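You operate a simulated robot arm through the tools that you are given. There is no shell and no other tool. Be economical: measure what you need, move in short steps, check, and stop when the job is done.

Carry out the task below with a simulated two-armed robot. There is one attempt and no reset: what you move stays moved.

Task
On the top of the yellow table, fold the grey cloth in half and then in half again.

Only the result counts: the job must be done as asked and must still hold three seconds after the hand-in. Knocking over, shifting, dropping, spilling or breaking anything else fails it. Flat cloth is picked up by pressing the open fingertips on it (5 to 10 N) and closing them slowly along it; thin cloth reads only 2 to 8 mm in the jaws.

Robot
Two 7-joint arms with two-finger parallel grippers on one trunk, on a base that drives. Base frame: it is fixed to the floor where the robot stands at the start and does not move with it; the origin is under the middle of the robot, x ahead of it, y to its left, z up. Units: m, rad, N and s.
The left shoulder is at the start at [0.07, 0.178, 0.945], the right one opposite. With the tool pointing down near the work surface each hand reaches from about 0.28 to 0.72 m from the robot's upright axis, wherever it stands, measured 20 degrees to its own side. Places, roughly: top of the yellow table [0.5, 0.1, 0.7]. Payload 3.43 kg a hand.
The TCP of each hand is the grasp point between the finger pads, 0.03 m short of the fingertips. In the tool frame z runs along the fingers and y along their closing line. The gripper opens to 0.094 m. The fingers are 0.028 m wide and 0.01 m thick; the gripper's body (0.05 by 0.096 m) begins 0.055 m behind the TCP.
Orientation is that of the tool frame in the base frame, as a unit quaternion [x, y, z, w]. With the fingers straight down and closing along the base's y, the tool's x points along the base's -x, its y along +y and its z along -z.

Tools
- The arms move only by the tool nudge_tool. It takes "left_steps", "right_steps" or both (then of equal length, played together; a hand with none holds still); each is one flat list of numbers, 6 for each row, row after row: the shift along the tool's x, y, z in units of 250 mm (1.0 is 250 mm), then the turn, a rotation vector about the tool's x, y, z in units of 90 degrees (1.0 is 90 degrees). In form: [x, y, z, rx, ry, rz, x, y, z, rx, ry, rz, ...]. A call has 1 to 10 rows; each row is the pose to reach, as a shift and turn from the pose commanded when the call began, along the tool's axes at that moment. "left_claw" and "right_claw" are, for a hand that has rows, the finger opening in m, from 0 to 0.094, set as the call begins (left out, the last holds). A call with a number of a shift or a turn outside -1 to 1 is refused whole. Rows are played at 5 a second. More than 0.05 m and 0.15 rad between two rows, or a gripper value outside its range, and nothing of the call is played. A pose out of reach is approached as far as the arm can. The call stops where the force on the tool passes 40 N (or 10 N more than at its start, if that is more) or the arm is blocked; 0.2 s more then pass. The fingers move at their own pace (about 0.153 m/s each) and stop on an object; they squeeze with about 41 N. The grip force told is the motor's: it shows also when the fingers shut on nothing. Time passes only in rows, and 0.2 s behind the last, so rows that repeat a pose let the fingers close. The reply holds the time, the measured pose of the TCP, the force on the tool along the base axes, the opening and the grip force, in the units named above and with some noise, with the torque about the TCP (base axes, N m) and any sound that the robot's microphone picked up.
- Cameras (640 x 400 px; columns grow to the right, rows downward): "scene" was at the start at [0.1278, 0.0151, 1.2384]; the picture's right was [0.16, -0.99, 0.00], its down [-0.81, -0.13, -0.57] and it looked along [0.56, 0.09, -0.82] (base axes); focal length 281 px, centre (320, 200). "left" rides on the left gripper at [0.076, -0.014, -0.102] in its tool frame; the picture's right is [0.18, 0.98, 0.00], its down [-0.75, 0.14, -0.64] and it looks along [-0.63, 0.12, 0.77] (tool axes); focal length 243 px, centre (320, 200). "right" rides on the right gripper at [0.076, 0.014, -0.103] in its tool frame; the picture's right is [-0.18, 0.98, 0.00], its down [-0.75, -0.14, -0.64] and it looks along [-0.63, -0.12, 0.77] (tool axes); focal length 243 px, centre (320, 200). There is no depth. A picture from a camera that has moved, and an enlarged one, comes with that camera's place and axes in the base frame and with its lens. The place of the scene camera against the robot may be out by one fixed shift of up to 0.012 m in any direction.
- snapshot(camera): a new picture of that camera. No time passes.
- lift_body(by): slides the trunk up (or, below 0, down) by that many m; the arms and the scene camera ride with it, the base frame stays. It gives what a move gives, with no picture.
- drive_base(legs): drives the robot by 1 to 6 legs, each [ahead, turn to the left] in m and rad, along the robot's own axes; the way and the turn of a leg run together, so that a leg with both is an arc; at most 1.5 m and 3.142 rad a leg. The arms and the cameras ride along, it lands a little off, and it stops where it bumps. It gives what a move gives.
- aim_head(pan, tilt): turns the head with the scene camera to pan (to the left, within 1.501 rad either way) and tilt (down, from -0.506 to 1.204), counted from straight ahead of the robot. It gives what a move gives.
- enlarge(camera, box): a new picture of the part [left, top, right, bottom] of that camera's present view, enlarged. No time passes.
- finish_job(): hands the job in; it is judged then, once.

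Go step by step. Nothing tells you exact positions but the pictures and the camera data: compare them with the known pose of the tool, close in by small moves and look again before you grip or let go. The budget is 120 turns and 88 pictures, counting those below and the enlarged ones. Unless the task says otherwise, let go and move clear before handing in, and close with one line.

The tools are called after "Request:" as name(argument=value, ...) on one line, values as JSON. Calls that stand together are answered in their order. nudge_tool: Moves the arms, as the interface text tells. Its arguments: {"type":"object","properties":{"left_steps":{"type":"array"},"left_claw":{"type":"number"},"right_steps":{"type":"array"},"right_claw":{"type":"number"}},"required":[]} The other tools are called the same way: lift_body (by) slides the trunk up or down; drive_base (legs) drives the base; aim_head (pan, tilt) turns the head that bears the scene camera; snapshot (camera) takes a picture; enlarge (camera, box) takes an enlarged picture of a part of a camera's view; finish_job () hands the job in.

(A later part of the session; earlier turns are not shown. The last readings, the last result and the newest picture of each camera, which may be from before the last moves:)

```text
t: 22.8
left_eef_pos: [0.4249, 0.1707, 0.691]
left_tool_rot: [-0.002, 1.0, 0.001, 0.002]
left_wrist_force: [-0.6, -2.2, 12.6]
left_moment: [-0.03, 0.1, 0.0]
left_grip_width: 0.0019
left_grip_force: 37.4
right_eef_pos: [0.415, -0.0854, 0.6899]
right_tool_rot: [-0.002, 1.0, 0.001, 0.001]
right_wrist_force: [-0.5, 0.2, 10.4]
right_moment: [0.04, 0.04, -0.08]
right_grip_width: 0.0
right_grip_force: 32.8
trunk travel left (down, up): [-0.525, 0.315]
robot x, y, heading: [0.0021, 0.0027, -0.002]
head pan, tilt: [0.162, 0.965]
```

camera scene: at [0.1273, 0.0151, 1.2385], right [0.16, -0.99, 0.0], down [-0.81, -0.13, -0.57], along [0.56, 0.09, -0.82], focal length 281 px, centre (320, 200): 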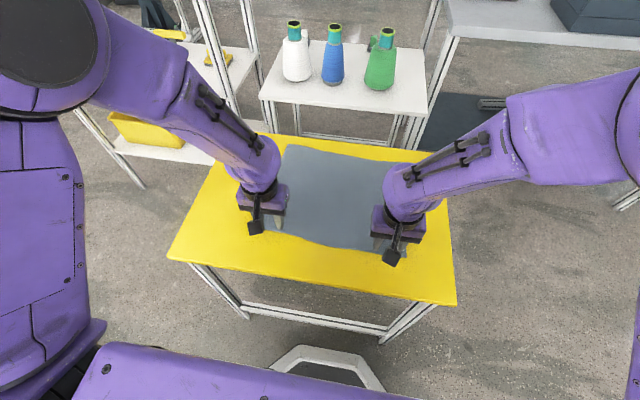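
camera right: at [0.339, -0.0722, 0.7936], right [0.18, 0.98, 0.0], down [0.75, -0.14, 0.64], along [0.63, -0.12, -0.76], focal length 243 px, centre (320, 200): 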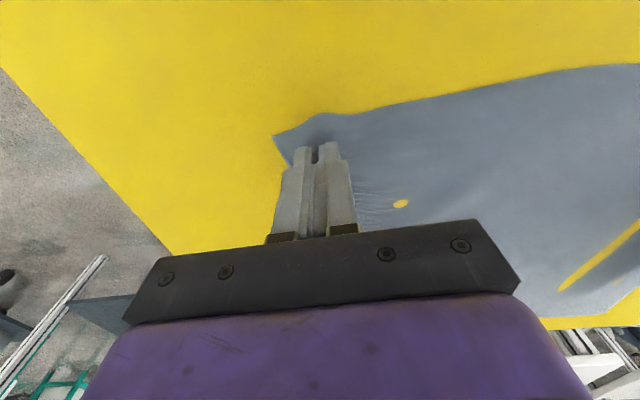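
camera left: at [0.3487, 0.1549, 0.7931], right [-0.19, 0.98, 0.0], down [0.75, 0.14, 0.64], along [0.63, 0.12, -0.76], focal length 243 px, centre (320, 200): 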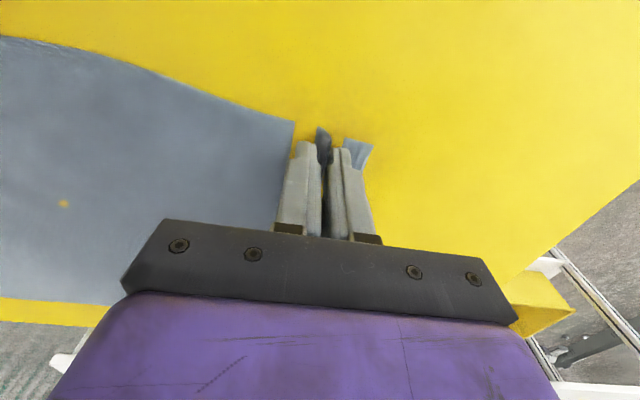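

The left hand holds the cloth at 1.9 mm, but the right slipped. I'll reopen the right at 0.048, shift it 12 mm inward because the corner has moved, and press again.

Request:
nudge_tool(right_steps=[0, 0, -0.016, 0, 0, 0, 0, 0.05, -0.016, 0, 0, 0, 0, 0.05, -0.012, 0, 0, 0, 0, 0.05, -0.001, 0, 0, 0, 0, 0.05, -0.001, 0, 0, 0], right_claw=0.046)

Request:
snapshot(camera="right")

```text
t: 24.0
left_eef_pos: [0.4254, 0.1698, 0.6929]
left_tool_rot: [-0.001, 1.0, 0.0, 0.0]
left_wrist_force: [-2.0, -0.9, 19.2]
left_moment: [-0.04, 0.18, 0.01]
left_grip_width: 0.002
left_grip_force: 36.4
right_eef_pos: [0.414, -0.0714, 0.6921]
right_tool_rot: [-0.002, 1.0, 0.0, 0.002]
right_wrist_force: [-0.5, 0.3, 0.2]
right_moment: [-0.02, 0.04, -0.02]
right_grip_width: 0.046
right_grip_force: 0.2
trunk travel left (down, up): [-0.525, 0.315]
robot x, y, heading: [-0.0035, -0.0002, -0.004]
head pan, tilt: [0.162, 0.965]
```

```text
63 pictures are left
camera right: at [0.3386, -0.0586, 0.7946], right [0.18, 0.98, 0.0], down [0.75, -0.14, 0.64], along [0.63, -0.11, -0.76], focal length 243 px, centre (320, 200)
```

right: 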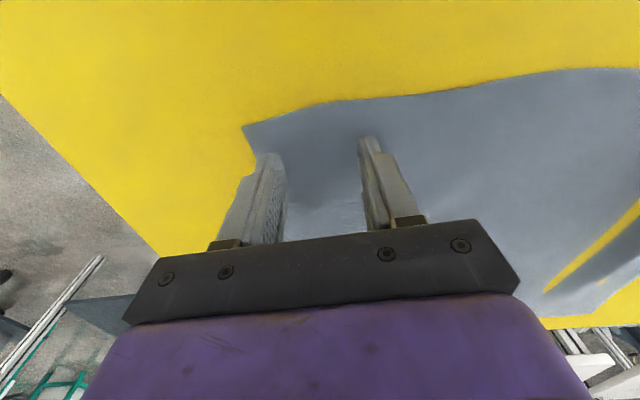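

Request:
nudge_tool(right_steps=[0.02, 0.0, 0.002, 0, 0, 0, 0.02, 0.0, 0.006, 0, 0, 0, 0.02, 0, 0.006, 0, 0, 0])

```text
t: 24.8
left_eef_pos: [0.4252, 0.1707, 0.6927]
left_tool_rot: [-0.001, 1.0, 0.0, 0.001]
left_wrist_force: [0.2, -1.1, 3.3]
left_moment: [0.01, 0.01, 0.04]
left_grip_width: 0.002
left_grip_force: 36.7
right_eef_pos: [0.4109, -0.0709, 0.6914]
right_tool_rot: [-0.001, 1.0, 0.0, 0.004]
right_wrist_force: [2.5, -5.5, 37.3]
right_moment: [-0.48, 0.25, 0.08]
right_grip_width: 0.0463
right_grip_force: 0.1
trunk travel left (down, up): [-0.525, 0.315]
robot x, y, heading: [0.0019, 0.0031, -0.001]
head pan, tilt: [0.162, 0.965]
```

Request:
nudge_tool(right_steps=[0, 0, -0.003, 0, 0, 0, 0, 0, -0.003, 0, 0, 0], right_claw=0.042)

```text
t: 25.4
left_eef_pos: [0.4243, 0.1709, 0.6912]
left_tool_rot: [-0.002, 1.0, -0.001, 0.002]
left_wrist_force: [-0.5, 0.0, 3.0]
left_moment: [-0.01, 0.06, 0.02]
left_grip_width: 0.002
left_grip_force: 36.7
right_eef_pos: [0.4104, -0.0699, 0.6916]
right_tool_rot: [-0.002, 1.0, 0.001, 0.004]
right_wrist_force: [5.2, 3.2, 36.0]
right_moment: [-0.15, 0.13, -0.04]
right_grip_width: 0.04
right_grip_force: 0.1
trunk travel left (down, up): [-0.525, 0.315]
robot x, y, heading: [-0.003, 0.0017, 0.004]
head pan, tilt: [0.162, 0.965]
```

Request:
nudge_tool(right_steps=[0, 0, -0.003, 0, 0, 0, 0, 0, -0.003, 0, 0, 0], right_claw=0.036)

```text
t: 26.0
left_eef_pos: [0.4243, 0.1711, 0.6918]
left_tool_rot: [-0.001, 1.0, -0.001, 0.002]
left_wrist_force: [-2.5, -2.4, 6.1]
left_moment: [-0.08, 0.1, -0.01]
left_grip_width: 0.0019
left_grip_force: 37.4
right_eef_pos: [0.4102, -0.0703, 0.6906]
right_tool_rot: [-0.001, 1.0, 0.0, 0.002]
right_wrist_force: [2.4, 4.3, 24.7]
right_moment: [0.05, 0.06, -0.08]
right_grip_width: 0.0353
right_grip_force: 0.1
trunk travel left (down, up): [-0.525, 0.315]
robot x, y, heading: [0.0016, 0.0016, 0.0]
head pan, tilt: [0.162, 0.965]
```

Request:
nudge_tool(right_steps=[0, 0, -0.002, 0, 0, 0, 0, 0, -0.002, 0, 0, 0], right_claw=0.028)

Request:
snapshot(camera="right")

```text
t: 26.6
left_eef_pos: [0.4248, 0.17, 0.6911]
left_tool_rot: [-0.001, 1.0, 0.0, 0.002]
left_wrist_force: [-1.8, -1.1, 10.8]
left_moment: [-0.08, 0.12, -0.04]
left_grip_width: 0.0021
left_grip_force: 36.9
right_eef_pos: [0.4096, -0.0717, 0.6915]
right_tool_rot: [-0.001, 1.0, 0.0, 0.001]
right_wrist_force: [0.0, 0.8, 11.4]
right_moment: [0.03, 0.08, 0.01]
right_grip_width: 0.0273
right_grip_force: 0.1
trunk travel left (down, up): [-0.525, 0.315]
robot x, y, heading: [0.0027, 0.0022, -0.002]
head pan, tilt: [0.162, 0.965]
```

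```text
62 pictures are left
camera right: at [0.3326, -0.0582, 0.7937], right [0.18, 0.98, 0.0], down [0.75, -0.14, 0.64], along [0.63, -0.12, -0.77], focal length 243 px, centre (320, 200)
```

right: 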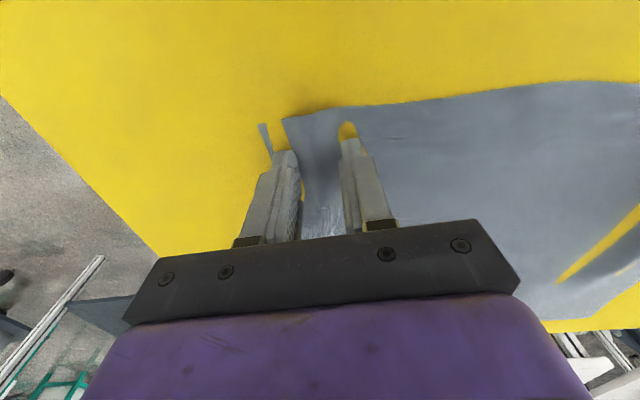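

The ridge is good and the force is 11 N, so I'll continue closing.

Request:
nudge_tool(right_steps=[0, 0, 0, 0, 0, 0, 0, 0, 0, 0, 0, 0], right_claw=0.02)

Request:
nudge_tool(right_steps=[0, 0, 0, 0, 0, 0, 0, 0, 0, 0, 0, 0], right_claw=0.012)

Request:
snapshot(camera="right")

```text
t: 27.2
left_eef_pos: [0.4255, 0.1702, 0.6899]
left_tool_rot: [0.0, 1.0, 0.0, 0.002]
left_wrist_force: [-2.9, -0.4, 15.7]
left_moment: [-0.09, 0.17, -0.03]
left_grip_width: 0.002
left_grip_force: 36.5
right_eef_pos: [0.4087, -0.0716, 0.6909]
right_tool_rot: [-0.002, 1.0, 0.0, 0.001]
right_wrist_force: [-0.3, 1.5, 2.6]
right_moment: [0.04, 0.05, 0.02]
right_grip_width: 0.0205
right_grip_force: 1.1
trunk travel left (down, up): [-0.525, 0.315]
robot x, y, heading: [0.0003, 0.0024, -0.003]
head pan, tilt: [0.162, 0.965]
```

```text
t: 27.8
left_eef_pos: [0.4252, 0.1713, 0.69]
left_tool_rot: [-0.001, 1.0, 0.0, 0.002]
left_wrist_force: [-1.2, -5.4, 16.3]
left_moment: [-0.21, 0.17, -0.01]
left_grip_width: 0.0021
left_grip_force: 36.8
right_eef_pos: [0.4095, -0.07, 0.6912]
right_tool_rot: [-0.002, 1.0, 0.001, 0.001]
right_wrist_force: [1.1, 2.9, 1.5]
right_moment: [0.08, 0.01, 0.01]
right_grip_width: 0.0144
right_grip_force: 3.7
trunk travel left (down, up): [-0.525, 0.315]
robot x, y, heading: [0.0005, -0.0022, -0.001]
head pan, tilt: [0.162, 0.965]
```

```text
61 pictures are left
camera right: at [0.3336, -0.0578, 0.7941], right [0.18, 0.98, 0.0], down [0.75, -0.14, 0.64], along [0.63, -0.11, -0.77], focal length 243 px, centre (320, 200)
```

right: 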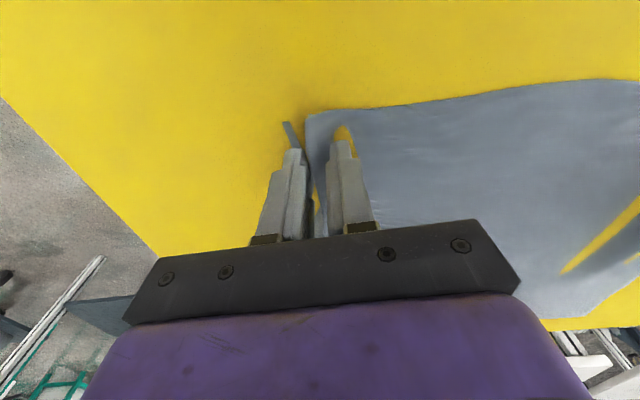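

Request:
nudge_tool(right_steps=[0, 0, 0, 0, 0, 0, 0, 0, 0, 0, 0, 0], right_claw=0.006)

Request:
nudge_tool(right_steps=[0, 0, 0, 0, 0, 0, 0, 0, 0, 0, 0, 0, 0, 0, 0, 0, 0, 0], right_claw=0.0)

Request:
snapshot(camera="right")

```text
t: 28.4
left_eef_pos: [0.4239, 0.17, 0.6902]
left_tool_rot: [-0.001, 1.0, -0.001, 0.002]
left_wrist_force: [-0.6, -10.1, 16.6]
left_moment: [-0.34, 0.15, -0.05]
left_grip_width: 0.002
left_grip_force: 36.5
right_eef_pos: [0.4095, -0.0714, 0.6919]
right_tool_rot: [-0.002, 1.0, 0.0, 0.001]
right_wrist_force: [0.5, 5.5, 3.9]
right_moment: [0.27, -0.07, -0.01]
right_grip_width: 0.0108
right_grip_force: 5.7
trunk travel left (down, up): [-0.525, 0.315]
robot x, y, heading: [-0.0008, -0.0019, -0.001]
head pan, tilt: [0.162, 0.965]
```

```text
t: 29.2
left_eef_pos: [0.4247, 0.1701, 0.6911]
left_tool_rot: [-0.001, 1.0, 0.0, 0.002]
left_wrist_force: [-0.4, -21.2, 16.6]
left_moment: [-0.64, 0.13, -0.12]
left_grip_width: 0.0026
left_grip_force: 36.9
right_eef_pos: [0.4097, -0.07, 0.6916]
right_tool_rot: [-0.002, 1.0, 0.002, 0.001]
right_wrist_force: [2.2, 22.2, 3.9]
right_moment: [0.7, -0.07, -0.01]
right_grip_width: 0.0022
right_grip_force: 36.3
trunk travel left (down, up): [-0.525, 0.315]
robot x, y, heading: [0.0024, -0.0022, 0.001]
head pan, tilt: [0.162, 0.965]
```

```text
60 pictures are left
camera right: at [0.3337, -0.0573, 0.7943], right [0.18, 0.98, 0.0], down [0.75, -0.14, 0.64], along [0.63, -0.11, -0.76], focal length 243 px, centre (320, 200)
```

right: 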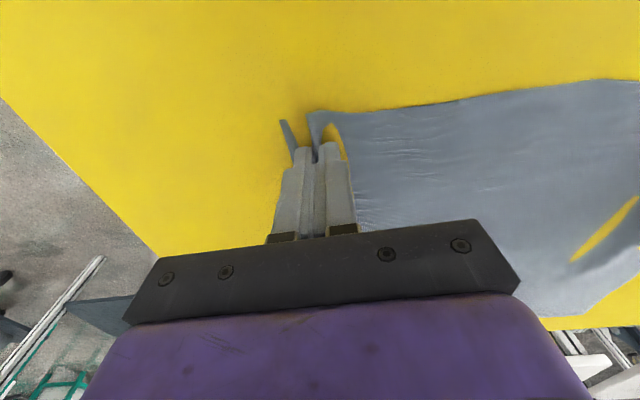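

Both hands now grip the cloth (2.6 mm and 2.2 mm) and it is taut. I'll lift it clear so it hangs. That lets me lay the far half down first and bring the held edge back over it, so the held edge lands facing the right way.

Request:
nudge_tool(left_steps=[0, -0.012, -0.02, 0, 0, 0, 0, -0.016, -0.12, 0, 0, 0, 0, -0.016, -0.24, 0, 0, 0, 0, -0.016, -0.36, 0, 0, 0], right_steps=[0, 0.012, -0.02, 0, 0, 0, 0, 0.016, -0.12, 0, 0, 0, 0, 0.016, -0.24, 0, 0, 0, 0, 0.016, -0.36, 0, 0, 0])

Request:
snapshot(camera="scene")

Request:
snapshot(camera="left")

Request:
snapshot(camera="right")

```text
t: 30.2
left_eef_pos: [0.4279, 0.1663, 0.7789]
left_tool_rot: [-0.001, 1.0, 0.001, 0.0]
left_wrist_force: [-0.4, -4.9, 0.2]
left_moment: [-0.12, 0.02, -0.05]
left_grip_width: 0.0023
left_grip_force: 36.9
right_eef_pos: [0.4108, -0.068, 0.7827]
right_tool_rot: [-0.002, 1.0, 0.0, 0.0]
right_wrist_force: [0.2, 4.1, -0.7]
right_moment: [0.1, -0.04, 0.01]
right_grip_width: 0.0019
right_grip_force: 37.0
trunk travel left (down, up): [-0.525, 0.315]
robot x, y, heading: [0.0021, 0.0034, 0.001]
head pan, tilt: [0.162, 0.965]
```

```text
59 pictures are left
camera scene: at [0.1265, 0.0149, 1.2384], right [0.16, -0.99, 0.0], down [-0.81, -0.13, -0.57], along [0.56, 0.09, -0.82], focal length 281 px, centre (320, 200)
```

scene: 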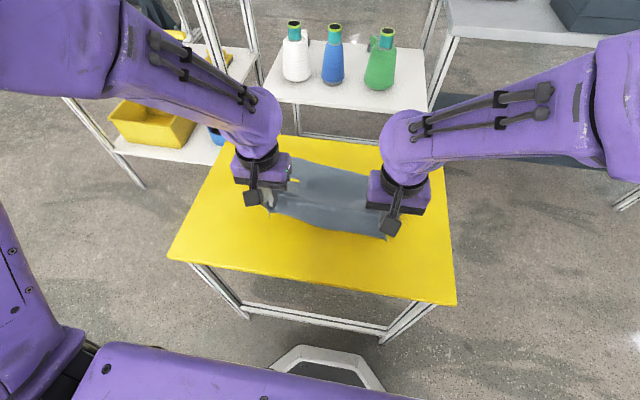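

```text
58 pictures are left
camera left: at [0.3515, 0.1512, 0.8814], right [-0.19, 0.98, 0.0], down [0.75, 0.14, 0.64], along [0.63, 0.12, -0.77], focal length 243 px, centre (320, 200)
```

left: 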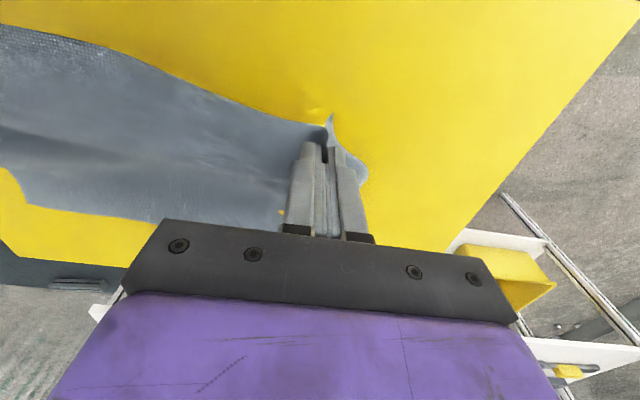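

```text
57 pictures are left
camera right: at [0.3349, -0.0542, 0.8849], right [0.18, 0.98, 0.0], down [0.75, -0.14, 0.64], along [0.63, -0.12, -0.77], focal length 243 px, centre (320, 200)
```

right: 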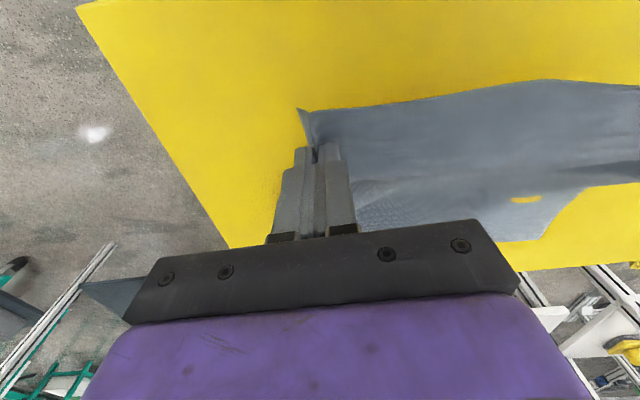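

Both grips hold and the near edge lifts cleanly. I'll raise the trunk so the cloth hangs fully.

Request:
lift_body(by=0.17)

Request:
snapshot(camera="scene")

Request:
snapshot(camera="right")

```text
t: 32.1
left_eef_pos: [0.4283, 0.1668, 0.9475]
left_tool_rot: [-0.001, 1.0, 0.0, -0.001]
left_wrist_force: [-0.5, -3.6, -0.1]
left_moment: [-0.12, 0.03, -0.03]
left_grip_width: 0.0022
left_grip_force: 36.8
right_eef_pos: [0.4116, -0.0668, 0.9521]
right_tool_rot: [-0.002, 1.0, 0.001, 0.001]
right_wrist_force: [-0.8, 2.9, 0.3]
right_moment: [0.15, 0.02, -0.01]
right_grip_width: 0.002
right_grip_force: 36.7
trunk travel left (down, up): [-0.695, 0.145]
robot x, y, heading: [0.0015, -0.0003, -0.005]
head pan, tilt: [0.162, 0.965]
```

```text
56 pictures are left
camera scene: at [0.128, 0.0151, 1.4083], right [0.16, -0.99, 0.0], down [-0.81, -0.13, -0.57], along [0.56, 0.09, -0.82], focal length 281 px, centre (320, 200)
```

scene: 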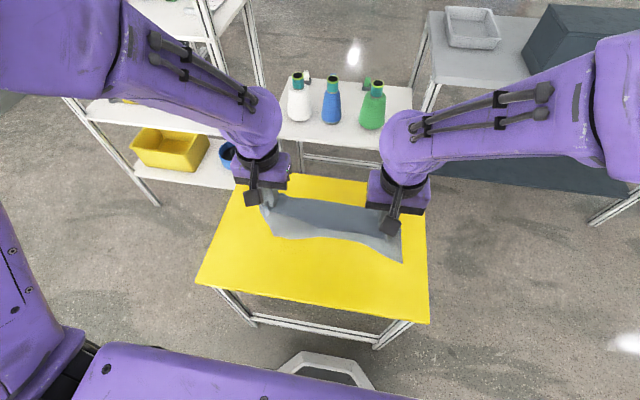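

```text
55 pictures are left
camera right: at [0.3361, -0.0538, 1.0543], right [0.18, 0.98, 0.0], down [0.75, -0.14, 0.64], along [0.63, -0.12, -0.77], focal length 243 px, centre (320, 200)
```

right: 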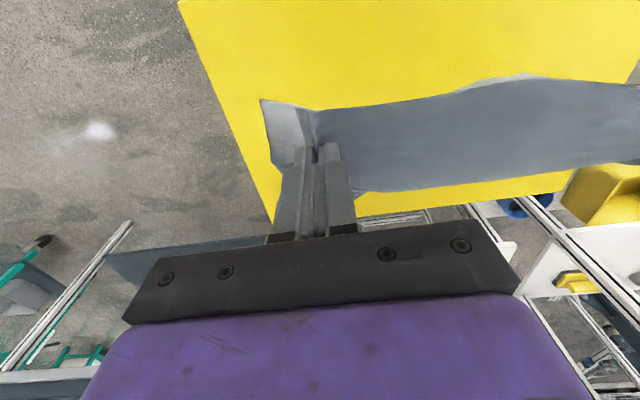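

The cloth hangs from both hands, with its bottom edge at about table height. I'll raise it slightly and shift it back and right, so that after the first fold its right end overhangs the table's right edge at y≈-0.235. That overhang will let me grip both layers for the second fold.

Request:
nudge_tool(left_steps=[0, 0, -0.138, 0, 0, 0, 0.04, -0.12, -0.138, 0, 0, 0, 0.08, -0.24, -0.138, 0, 0, 0, 0.12, -0.36, -0.138, 0, 0, 0, 0.18, -0.5, -0.138, 0, 0, 0, 0.233, -0.62, -0.138, 0, 0, 0, 0.233, -0.62, -0.138, 0, 0, 0, 0.233, -0.62, -0.138, 0, 0, 0], right_steps=[0, 0, -0.12, 0, 0, 0, 0.03, -0.12, -0.12, 0, 0, 0, 0.06, -0.24, -0.12, 0, 0, 0, 0.09, -0.36, -0.12, 0, 0, 0, 0.13, -0.5, -0.12, 0, 0, 0, 0.167, -0.62, -0.12, 0, 0, 0, 0.167, -0.62, -0.12, 0, 0, 0, 0.167, -0.62, -0.12, 0, 0, 0])

Request:
snapshot(camera="scene")

Request:
snapshot(camera="left")

```text
t: 33.9
left_eef_pos: [0.3676, 0.0115, 0.983]
left_tool_rot: [-0.001, 1.0, 0.0, 0.0]
left_wrist_force: [-0.1, -1.5, -0.8]
left_moment: [-0.04, -0.02, -0.02]
left_grip_width: 0.0018
left_grip_force: 36.3
right_eef_pos: [0.3702, -0.2228, 0.984]
right_tool_rot: [-0.002, 1.0, 0.001, 0.0]
right_wrist_force: [-0.3, 0.3, -0.2]
right_moment: [0.01, 0.0, 0.03]
right_grip_width: 0.0019
right_grip_force: 36.6
trunk travel left (down, up): [-0.695, 0.145]
robot x, y, heading: [0.0012, -0.0013, -0.0]
head pan, tilt: [0.162, 0.965]
```

```text
54 pictures are left
camera scene: at [0.1278, 0.014, 1.4084], right [0.16, -0.99, 0.0], down [-0.81, -0.13, -0.57], along [0.56, 0.09, -0.82], focal length 281 px, centre (320, 200)
```

scene: 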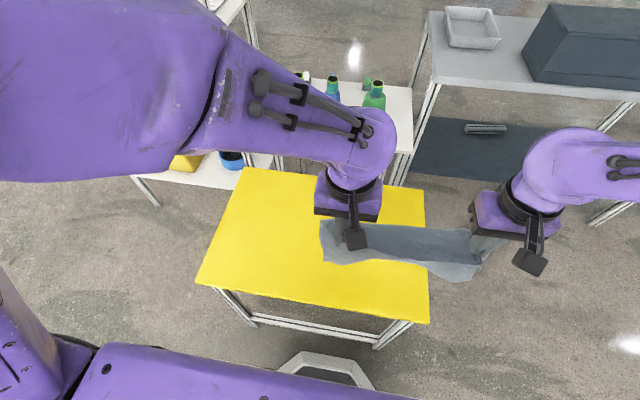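

```text
53 pictures are left
camera left: at [0.291, -0.0045, 1.0856], right [-0.19, 0.98, 0.0], down [0.75, 0.14, 0.64], along [0.63, 0.12, -0.77], focal length 243 px, centre (320, 200)
```

left: 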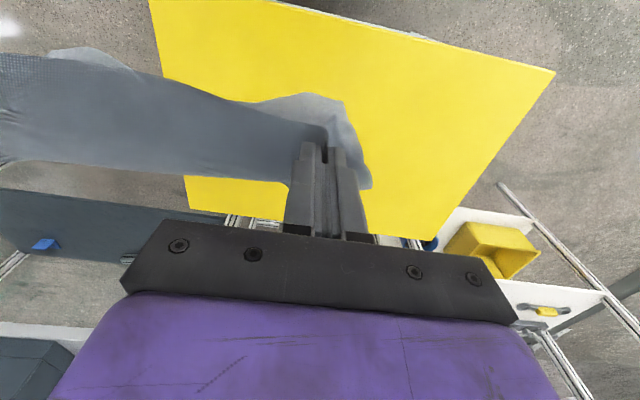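

The hanging cloth spans y≈-0.30 to 0.05, with its bottom edge near x≈0.40 just above the table. I'll touch the bottom edge down and start moving forward while lowering.

Request:
nudge_tool(left_steps=[0, 0.024, 0.088, 0, 0, 0, 0, 0.048, 0.168, 0, 0, 0, -0.05, 0.048, 0.19, 0, 0, 0, -0.1, 0.048, 0.216, 0, 0, 0, -0.15, 0.048, 0.24, 0, 0, 0, -0.2, 0.048, 0.264, 0, 0, 0, -0.25, 0.048, 0.3, 0, 0, 0, -0.3, 0.048, 0.336, 0, 0, 0], right_steps=[0, 0.024, 0.088, 0, 0, 0, 0, 0.048, 0.168, 0, 0, 0, -0.05, 0.048, 0.19, 0, 0, 0, -0.1, 0.048, 0.216, 0, 0, 0, -0.15, 0.048, 0.24, 0, 0, 0, -0.2, 0.048, 0.264, 0, 0, 0, -0.25, 0.048, 0.3, 0, 0, 0, -0.3, 0.048, 0.336, 0, 0, 0])

Request:
snapshot(camera="scene")

Request:
snapshot(camera="left")

```text
t: 35.7
left_eef_pos: [0.4508, 0.0231, 0.9048]
left_tool_rot: [-0.004, 1.0, -0.008, 0.003]
left_wrist_force: [-0.3, -0.8, 0.5]
left_moment: [-0.01, 0.01, -0.02]
left_grip_width: 0.0019
left_grip_force: 36.9
right_eef_pos: [0.4481, -0.2105, 0.8967]
right_tool_rot: [-0.002, 1.0, 0.001, -0.001]
right_wrist_force: [0.3, 0.9, -0.4]
right_moment: [0.04, 0.03, -0.01]
right_grip_width: 0.0022
right_grip_force: 37.1
trunk travel left (down, up): [-0.695, 0.145]
robot x, y, heading: [0.0023, 0.0035, 0.002]
head pan, tilt: [0.162, 0.965]
```

```text
52 pictures are left
camera scene: at [0.1296, 0.0152, 1.4082], right [0.16, -0.99, 0.0], down [-0.81, -0.13, -0.57], along [0.56, 0.09, -0.82], focal length 281 px, centre (320, 200)
```

scene: 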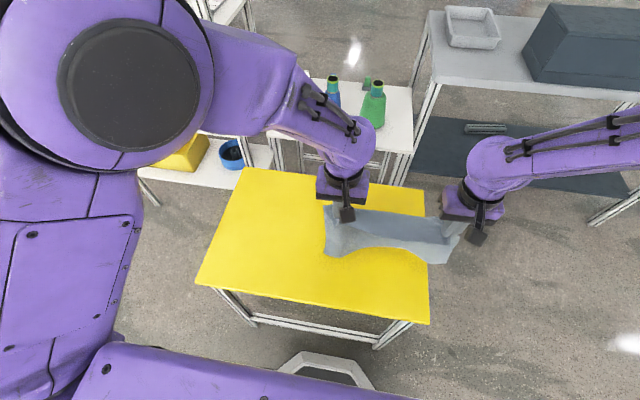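

```text
51 pictures are left
camera left: at [0.3737, 0.0087, 1.0073], right [-0.19, 0.98, -0.02], down [0.75, 0.16, 0.65], along [0.64, 0.11, -0.76], focal length 243 px, centre (320, 200)
```

left: 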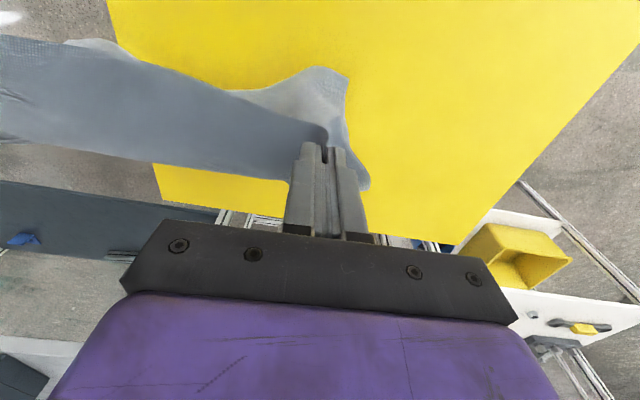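

The bottom edge trails behind the hands as wanted, at about x=0.445. I'll continue lowering with a gentle forward motion.

Request:
nudge_tool(left_steps=[-0.04, 0, 0.08, 0, 0, 0, -0.08, 0, 0.16, 0, 0, 0, -0.12, 0, 0.24, 0, 0, 0, -0.18, 0, 0.3, 0, 0, 0, -0.24, 0, 0.36, 0, 0, 0], right_steps=[-0.04, 0, 0.08, 0, 0, 0, -0.08, 0, 0.16, 0, 0, 0, -0.12, 0, 0.24, 0, 0, 0, -0.18, 0, 0.3, 0, 0, 0, -0.24, 0, 0.36, 0, 0, 0])

Request:
snapshot(camera="scene")

Request:
snapshot(camera="left")

Request:
snapshot(camera="right")

```text
t: 36.9
left_eef_pos: [0.5089, 0.0262, 0.8071]
left_tool_rot: [-0.002, 1.0, -0.001, -0.001]
left_wrist_force: [0.9, -3.6, 0.2]
left_moment: [-0.07, 0.04, -0.04]
left_grip_width: 0.0021
left_grip_force: 36.9
right_eef_pos: [0.5095, -0.2095, 0.8071]
right_tool_rot: [-0.002, 1.0, 0.001, 0.0]
right_wrist_force: [-0.4, 4.1, -1.5]
right_moment: [0.1, 0.04, 0.0]
right_grip_width: 0.0022
right_grip_force: 37.1
trunk travel left (down, up): [-0.695, 0.145]
robot x, y, heading: [0.004, -0.0003, -0.002]
head pan, tilt: [0.162, 0.965]
```

```text
50 pictures are left
camera scene: at [0.1298, 0.0145, 1.4082], right [0.16, -0.99, 0.0], down [-0.81, -0.13, -0.57], along [0.56, 0.09, -0.82], focal length 281 px, centre (320, 200)
```

scene: 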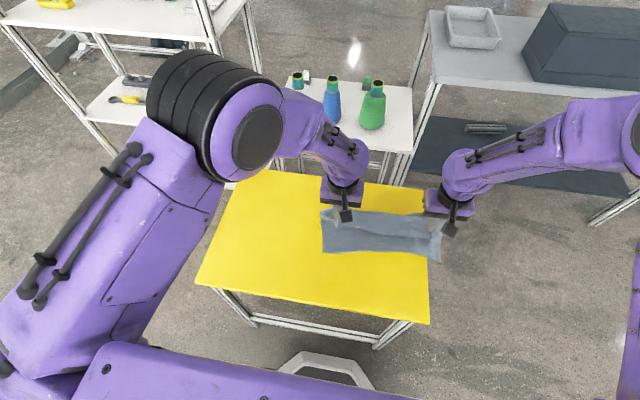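

```text
49 pictures are left
camera left: at [0.4321, 0.0099, 0.9088], right [-0.19, 0.98, 0.0], down [0.75, 0.15, 0.64], along [0.63, 0.12, -0.77], focal length 243 px, centre (320, 200)
```

left: 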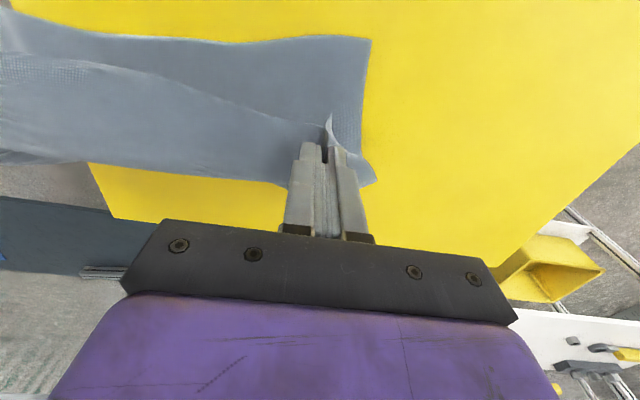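

```text
48 pictures are left
camera right: at [0.4339, -0.1961, 0.91], right [0.18, 0.98, 0.0], down [0.75, -0.14, 0.64], along [0.63, -0.11, -0.77], focal length 243 px, centre (320, 200)
```

right: 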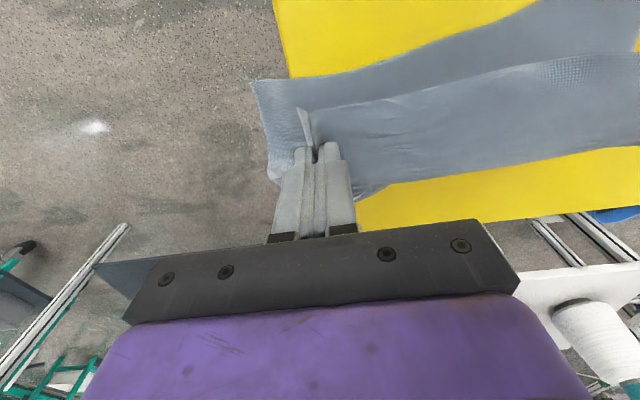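

The lower half is laying down nicely, with its edge at x≈0.45–0.48 and a slight skew. I'll go forward a bit more and then swing the held edge back down over the laid edge.

Request:
nudge_tool(left_steps=[-0.12, 0, 0, 0, 0, 0, -0.24, 0, 0, 0, 0, 0, -0.18, 0, 0.02, 0, 0, 0, -0.08, 0, 0.06, 0, 0, 0, 0.02, 0, 0.14, 0, 0, 0, 0.1, 0, 0.24, 0, 0, 0, 0.152, 0, 0.34, 0, 0, 0, 0.176, 0, 0.416, 0, 0, 0], right_steps=[-0.17, 0, 0, 0, 0, 0, -0.34, 0, 0, 0, 0, 0, -0.28, 0, 0.02, 0, 0, 0, -0.18, 0, 0.06, 0, 0, 0, -0.08, 0, 0.14, 0, 0, 0, 0.0, 0, 0.24, 0, 0, 0, 0.052, 0, 0.34, 0, 0, 0, 0.064, 0, 0.416, 0, 0, 0])

Request:
snapshot(camera="scene")

Request:
snapshot(camera="left")

Request:
snapshot(camera="right")

```text
t: 38.7
left_eef_pos: [0.4629, 0.0237, 0.7044]
left_tool_rot: [0.0, 1.0, 0.0, -0.001]
left_wrist_force: [0.4, -2.2, 1.7]
left_moment: [-0.04, -0.03, -0.05]
left_grip_width: 0.002
left_grip_force: 36.7
right_eef_pos: [0.4894, -0.2101, 0.7045]
right_tool_rot: [-0.002, 1.0, 0.002, 0.001]
right_wrist_force: [-0.5, 1.5, 0.4]
right_moment: [0.1, 0.02, 0.05]
right_grip_width: 0.0019
right_grip_force: 36.5
trunk travel left (down, up): [-0.695, 0.145]
robot x, y, heading: [0.0005, 0.0018, -0.002]
head pan, tilt: [0.162, 0.965]
```

```text
47 pictures are left
camera scene: at [0.1281, 0.0148, 1.4085], right [0.16, -0.99, 0.0], down [-0.81, -0.13, -0.57], along [0.56, 0.09, -0.82], focal length 281 px, centre (320, 200)
```

scene: 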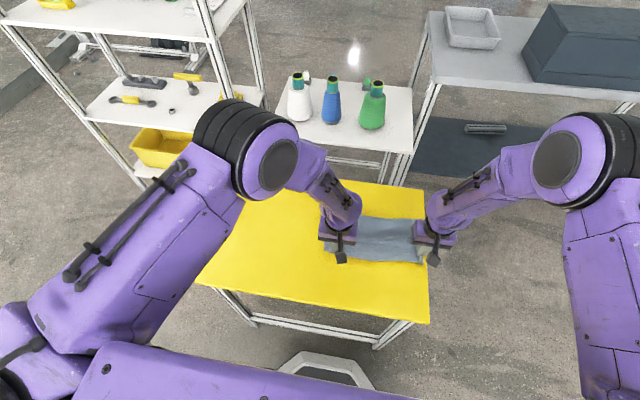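

```text
46 pictures are left
camera left: at [0.3864, 0.0078, 0.8061], right [-0.18, 0.98, 0.0], down [0.75, 0.14, 0.64], along [0.63, 0.12, -0.77], focal length 243 px, centre (320, 200)
```

left: 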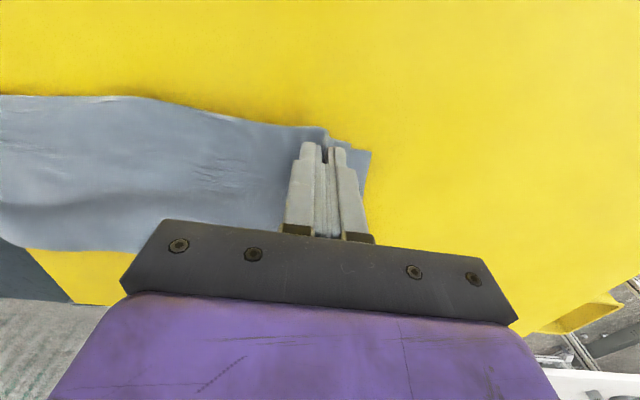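

```text
45 pictures are left
camera right: at [0.4135, -0.1968, 0.8075], right [0.18, 0.98, 0.0], down [0.75, -0.14, 0.64], along [0.63, -0.12, -0.77], focal length 243 px, centre (320, 200)
```

right: 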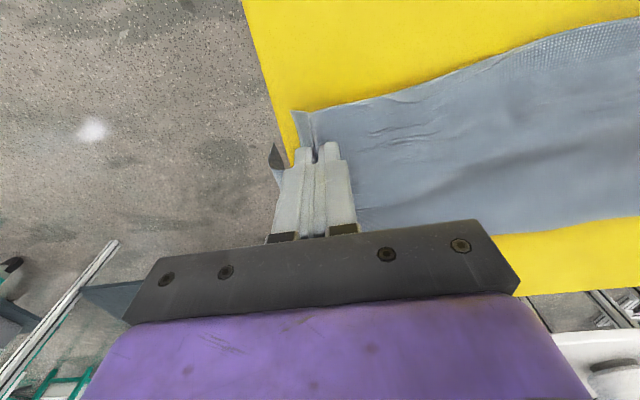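

The first fold has landed well, with the edges aligned. I'll lower the last few millimetres and release.

Request:
nudge_tool(left_steps=[0, 0, 0.02, 0, 0, 0, 0, 0, 0.032, 0, 0, 0], right_steps=[0, 0, 0.02, 0, 0, 0, 0, 0, 0.032, 0, 0, 0])

Request:
nudge_tool(left_steps=[0, 0, 0, 0, 0, 0, 0, 0, 0, 0, 0, 0, 0, 0, -0.04, 0, 0, 0, 0, 0, -0.16, 0, 0, 0, 0, 0, -0.34, 0, 0, 0], right_steps=[0, 0, 0, 0, 0, 0, 0, 0, 0, 0, 0, 0, 0, 0, -0.04, 0, 0, 0, 0, 0, -0.16, 0, 0, 0, 0, 0, -0.34, 0, 0, 0], left_claw=0.03, right_claw=0.03)

Request:
snapshot(camera="left")

Request:
snapshot(camera="right")

```text
t: 39.3
left_eef_pos: [0.4624, 0.0229, 0.6971]
left_tool_rot: [-0.001, 1.0, 0.0, 0.0]
left_wrist_force: [0.4, -2.2, 0.1]
left_moment: [-0.06, -0.01, -0.03]
left_grip_width: 0.0019
left_grip_force: 36.5
right_eef_pos: [0.4892, -0.2101, 0.6956]
right_tool_rot: [-0.001, 1.0, 0.001, 0.001]
right_wrist_force: [-0.6, 2.1, -0.5]
right_moment: [0.08, 0.02, 0.03]
right_grip_width: 0.0022
right_grip_force: 37.0
trunk travel left (down, up): [-0.695, 0.145]
robot x, y, heading: [0.0003, 0.0001, 0.0]
head pan, tilt: [0.162, 0.965]
```

```text
t: 40.5
left_eef_pos: [0.4589, 0.024, 0.7831]
left_tool_rot: [-0.001, 1.0, -0.001, 0.001]
left_wrist_force: [-0.2, -0.2, 0.2]
left_moment: [0.03, 0.01, 0.0]
left_grip_width: 0.03
left_grip_force: 0.0
right_eef_pos: [0.4868, -0.2092, 0.7797]
right_tool_rot: [-0.001, 1.0, 0.001, 0.002]
right_wrist_force: [-0.7, 0.8, -0.2]
right_moment: [0.0, 0.0, -0.02]
right_grip_width: 0.0299
right_grip_force: 0.1
trunk travel left (down, up): [-0.695, 0.145]
robot x, y, heading: [0.0025, 0.0026, 0.003]
head pan, tilt: [0.162, 0.965]
```

```text
44 pictures are left
camera left: at [0.383, 0.0084, 0.885], right [-0.19, 0.98, 0.0], down [0.75, 0.14, 0.64], along [0.63, 0.12, -0.77], focal length 243 px, centre (320, 200)
```

left: 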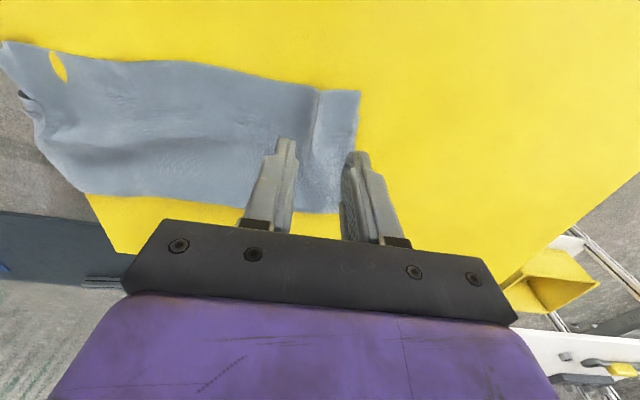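

```text
43 pictures are left
camera right: at [0.4105, -0.196, 0.8819], right [0.18, 0.98, 0.0], down [0.75, -0.14, 0.64], along [0.63, -0.12, -0.77], focal length 243 px, centre (320, 200)
```

right: 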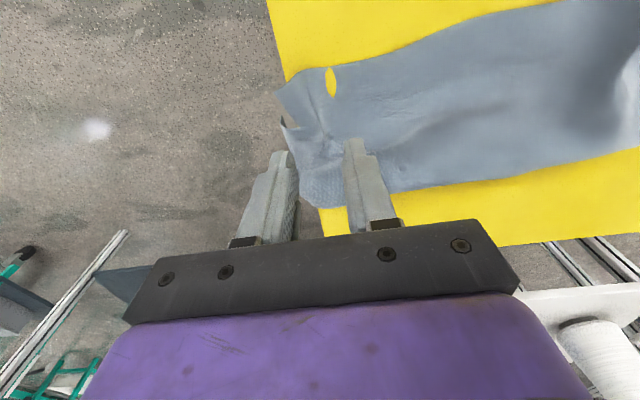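

The first fold is done. The strip now spans x≈0.44–0.59 and y≈0.06 to -0.25, with a small overhang past the right table edge. I'll raise the hands clear, then turn the right hand horizontal to grab the overhanging end from the side.

Request:
nudge_tool(left_steps=[0, 0, -0.19, 0, 0, 0, 0, 0.04, -0.38, 0, 0, 0, 0, 0.16, -0.5, 0, 0, 0, 0, 0.3, -0.6, 0, 0, 0, 0, 0.46, -0.7, 0, 0, 0, 0, 0.6, -0.75, 0, 0, 0], right_steps=[0, 0, -0.19, 0, 0, 0, 0, -0.04, -0.38, 0, 0, 0, -0.05, -0.16, -0.5, 0, 0, 0, -0.1, -0.3, -0.6, 0, 0, 0, -0.15, -0.46, -0.7, 0, 0, 0, -0.172, -0.6, -0.75, 0, 0, 0])

Request:
snapshot(camera="scene")

```text
t: 41.9
left_eef_pos: [0.4623, 0.1772, 0.969]
left_tool_rot: [0.0, 1.0, 0.001, 0.001]
left_wrist_force: [-0.1, 0.1, 0.6]
left_moment: [-0.04, 0.02, 0.0]
left_grip_width: 0.0301
left_grip_force: 0.0
right_eef_pos: [0.5305, -0.3585, 0.968]
right_tool_rot: [-0.001, 1.0, 0.001, 0.001]
right_wrist_force: [0.1, -0.2, -0.7]
right_moment: [0.0, -0.01, -0.02]
right_grip_width: 0.0301
right_grip_force: 0.2
trunk travel left (down, up): [-0.695, 0.145]
robot x, y, heading: [0.0018, 0.0033, 0.001]
head pan, tilt: [0.162, 0.965]
```

```text
42 pictures are left
camera scene: at [0.1274, 0.0151, 1.4084], right [0.16, -0.99, 0.0], down [-0.81, -0.13, -0.57], along [0.56, 0.09, -0.82], focal length 281 px, centre (320, 200)
```

scene: 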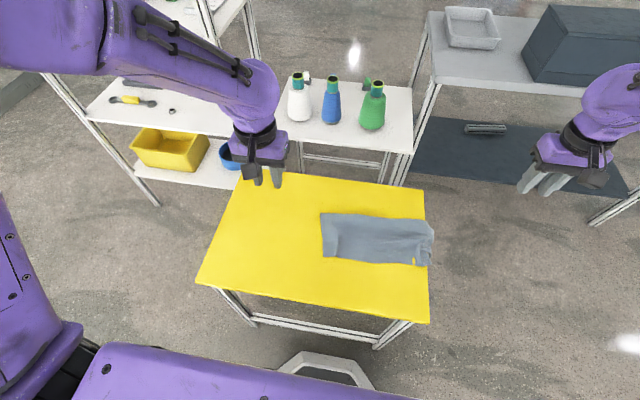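

Request:
enlarge(camera="scene", box=[300, 180, 460, 290])

Request:
lift_body(by=-0.15)

Request:
nudge_tool(right_steps=[0, -0.05, 0, -0.09, 0, 0, 0, -0.1, 0, -0.18, 0, 0, 0, -0.12, 0, -0.27, 0, 0, 0, -0.14, 0, -0.36, 0, 0, 0, -0.16, 0, -0.45, 0, 0, 0, -0.16, 0, -0.54, 0, 0, 0, -0.16, 0, -0.63, 0, 0, 0, -0.16, 0, -0.72, 0, 0, 0, -0.16, 0, -0.81, 0, 0, 0, -0.16, 0, -0.9, 0, 0])

Request:
snapshot(camera="scene")

```text
3.64 times, centred on (380, 235) of scene
camera zoom: at [0.1274, 0.0151, 1.4084], right [0.16, -0.99, 0.0], down [-0.81, -0.13, -0.57], along [0.56, 0.09, -0.82], focal length 1023 px, centre (102, 73)
```

zoom: 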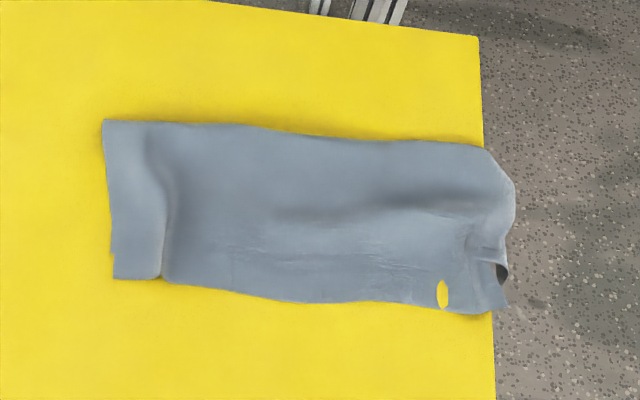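

```text
t: 43.7
left_eef_pos: [0.4626, 0.1762, 0.8184]
left_tool_rot: [-0.001, 1.0, -0.001, -0.001]
left_wrist_force: [0.9, 0.5, -0.3]
left_moment: [0.0, -0.03, -0.02]
left_grip_width: 0.0299
left_grip_force: 0.2
right_eef_pos: [0.5306, -0.3587, 0.8175]
right_tool_rot: [-0.002, 1.0, 0.0, 0.001]
right_wrist_force: [-0.2, 0.1, -0.2]
right_moment: [0.01, 0.01, 0.0]
right_grip_width: 0.0298
right_grip_force: 0.1
trunk travel left (down, up): [-0.545, 0.295]
robot x, y, heading: [0.0007, -0.0017, -0.001]
head pan, tilt: [0.162, 0.965]
```

```text
t: 45.9
left_eef_pos: [0.4622, 0.175, 0.8169]
left_tool_rot: [-0.001, 1.0, -0.001, 0.0]
left_wrist_force: [-0.3, -0.1, -0.1]
left_moment: [0.04, 0.0, -0.01]
left_grip_width: 0.0301
left_grip_force: 0.1
right_eef_pos: [0.5315, -0.3997, 0.8168]
right_tool_rot: [-0.001, 0.759, 0.651, 0.0]
right_wrist_force: [0.1, -0.6, 0.2]
right_moment: [0.0, -0.01, -0.03]
right_grip_width: 0.0301
right_grip_force: 0.0
trunk travel left (down, up): [-0.545, 0.295]
robot x, y, heading: [0.0018, 0.0009, -0.001]
head pan, tilt: [0.162, 0.965]
```

```text
40 pictures are left
camera scene: at [0.1282, 0.0142, 1.2584], right [0.16, -0.99, 0.0], down [-0.81, -0.13, -0.57], along [0.56, 0.09, -0.82], focal length 281 px, centre (320, 200)
```

scene: 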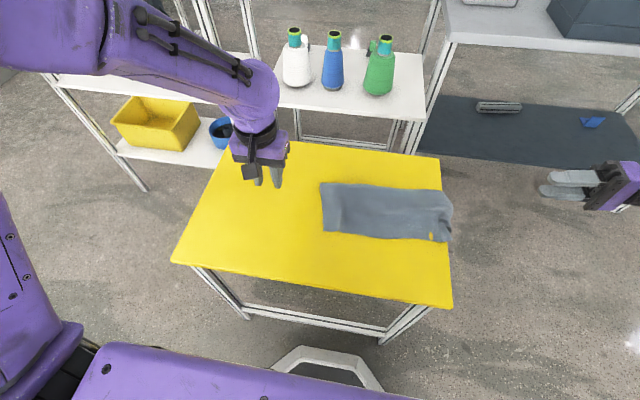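

The right hand is nearly horizontal, with its fingers pointing left. I'll open it, lower it to table-top level outside the right edge and look.

Request:
nudge_tool(right_steps=[-0.02, -0.15, 0.024, 0, 0, 0, -0.04, -0.3, 0.048, 0, 0, 0, -0.052, -0.45, 0.072, 0, 0, 0, -0.052, -0.608, 0.096, 0, 0, 0], right_claw=0.06)

Request:
snapshot(camera="right")

Request:
snapshot(camera="scene")

```text
t: 46.9
left_eef_pos: [0.4617, 0.1754, 0.8188]
left_tool_rot: [-0.001, 1.0, 0.002, 0.0]
left_wrist_force: [-0.8, -1.4, 0.1]
left_moment: [0.06, -0.03, -0.01]
left_grip_width: 0.0302
left_grip_force: 0.1
right_eef_pos: [0.5266, -0.3904, 0.6663]
right_tool_rot: [-0.001, 0.76, 0.65, 0.0]
right_wrist_force: [1.1, -0.1, -0.1]
right_moment: [-0.01, -0.04, -0.01]
right_grip_width: 0.0597
right_grip_force: 0.1
right hand out of reach, approached as far as the arm can: row 4
trunk travel left (down, up): [-0.545, 0.295]
robot x, y, heading: [0.0014, 0.0002, -0.003]
head pan, tilt: [0.162, 0.965]
```

```text
39 pictures are left
camera right: at [0.4517, -0.4912, 0.6956], right [0.18, 0.15, 0.97], down [0.75, -0.66, -0.04], along [0.63, 0.74, -0.23], focal length 243 px, centre (320, 200)
```

right: 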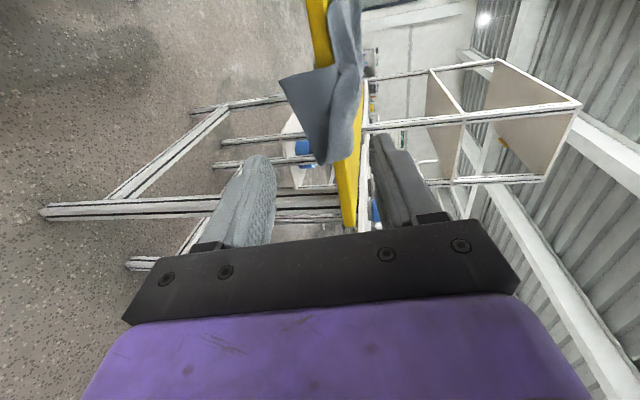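

```text
38 pictures are left
camera scene: at [0.1277, 0.0139, 1.2584], right [0.16, -0.99, 0.0], down [-0.81, -0.13, -0.57], along [0.56, 0.09, -0.82], focal length 281 px, centre (320, 200)
```

scene: 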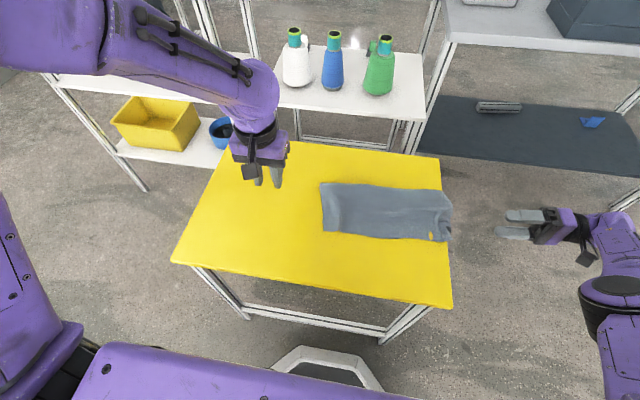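

The wrist view shows the table edge side-on, with a 3–4 cm flap of both layers hanging over it. The arm is at its reach limit, so I'll raise both hands and lower the trunk to gain some.

Request:
nudge_tool(left_steps=[0, 0, -0.15, 0, 0, 0, 0, 0, -0.3, 0, 0, 0, 0, 0, -0.45, 0, 0, 0, 0, 0, -0.6, 0, 0, 0], right_steps=[0, 0.15, -0.024, 0, 0, 0, 0, 0.3, -0.048, 0, 0, 0, 0, 0.45, -0.07, 0, 0, 0, 0, 0.593, -0.094, 0, 0, 0], right_claw=0.094)

Request:
lift_body(by=-0.15)

```text
t: 47.9
left_eef_pos: [0.4617, 0.1792, 0.9641]
left_tool_rot: [-0.002, 1.0, -0.001, 0.0]
left_wrist_force: [-0.8, 2.0, -0.7]
left_moment: [-0.04, 0.01, -0.02]
left_grip_width: 0.0299
left_grip_force: 0.1
right_eef_pos: [0.5279, -0.3894, 0.8188]
right_tool_rot: [-0.001, 0.762, 0.648, -0.001]
right_wrist_force: [0.5, 0.2, 0.4]
right_moment: [-0.04, -0.01, 0.04]
right_grip_width: 0.094
right_grip_force: 0.0
right hand out of reach, approached as far as the arm can: row 1, 2
trunk travel left (down, up): [-0.545, 0.295]
robot x, y, heading: [-0.0021, 0.0019, 0.001]
head pan, tilt: [0.162, 0.965]
```

```text
t: 49.6
left_eef_pos: [0.4605, 0.1758, 0.8159]
left_tool_rot: [-0.001, 1.0, 0.0, 0.0]
left_wrist_force: [0.4, -0.2, 0.6]
left_moment: [0.01, -0.05, -0.01]
left_grip_width: 0.0302
left_grip_force: 0.1
right_eef_pos: [0.5273, -0.3907, 0.6686]
right_tool_rot: [-0.003, 0.759, 0.651, 0.0]
right_wrist_force: [0.9, 0.2, 0.9]
right_moment: [0.01, 0.0, 0.02]
right_grip_width: 0.0942
right_grip_force: 0.1
trunk travel left (down, up): [-0.395, 0.445]
robot x, y, heading: [-0.0014, -0.0016, 0.002]
head pan, tilt: [0.162, 0.965]
```

Request:
nudge_tool(right_steps=[-0.03, -0.066, 0.12, -0.05, 0, 0, -0.06, -0.132, 0.264, -0.1, 0, 0])

Request:
snapshot(camera="right")

```text
t: 50.2
left_eef_pos: [0.4622, 0.1753, 0.8152]
left_tool_rot: [-0.001, 1.0, -0.001, 0.0]
left_wrist_force: [0.0, -0.3, -0.3]
left_moment: [-0.01, -0.03, 0.0]
left_grip_width: 0.0296
left_grip_force: 0.2
right_eef_pos: [0.5453, -0.3327, 0.624]
right_tool_rot: [-0.002, 0.707, 0.708, 0.0]
right_wrist_force: [0.0, -0.2, -0.8]
right_moment: [-0.01, 0.01, 0.01]
right_grip_width: 0.0937
right_grip_force: 0.0
trunk travel left (down, up): [-0.395, 0.445]
robot x, y, heading: [-0.0003, 0.0017, 0.0]
head pan, tilt: [0.162, 0.965]
```

```text
37 pictures are left
camera right: at [0.4684, -0.4364, 0.6381], right [0.18, 0.0, 0.98], down [0.76, -0.64, -0.14], along [0.63, 0.77, -0.12], focal length 243 px, centre (320, 200)
```

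right: 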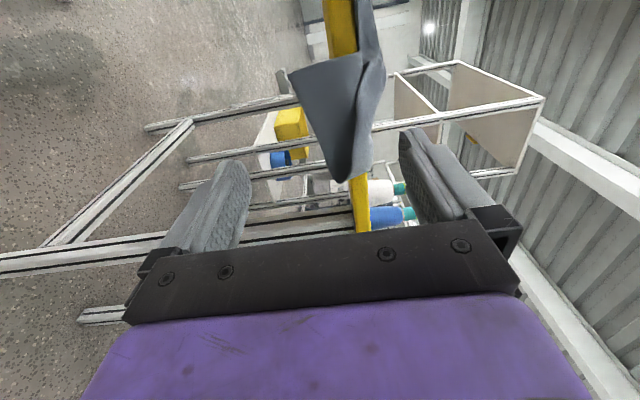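

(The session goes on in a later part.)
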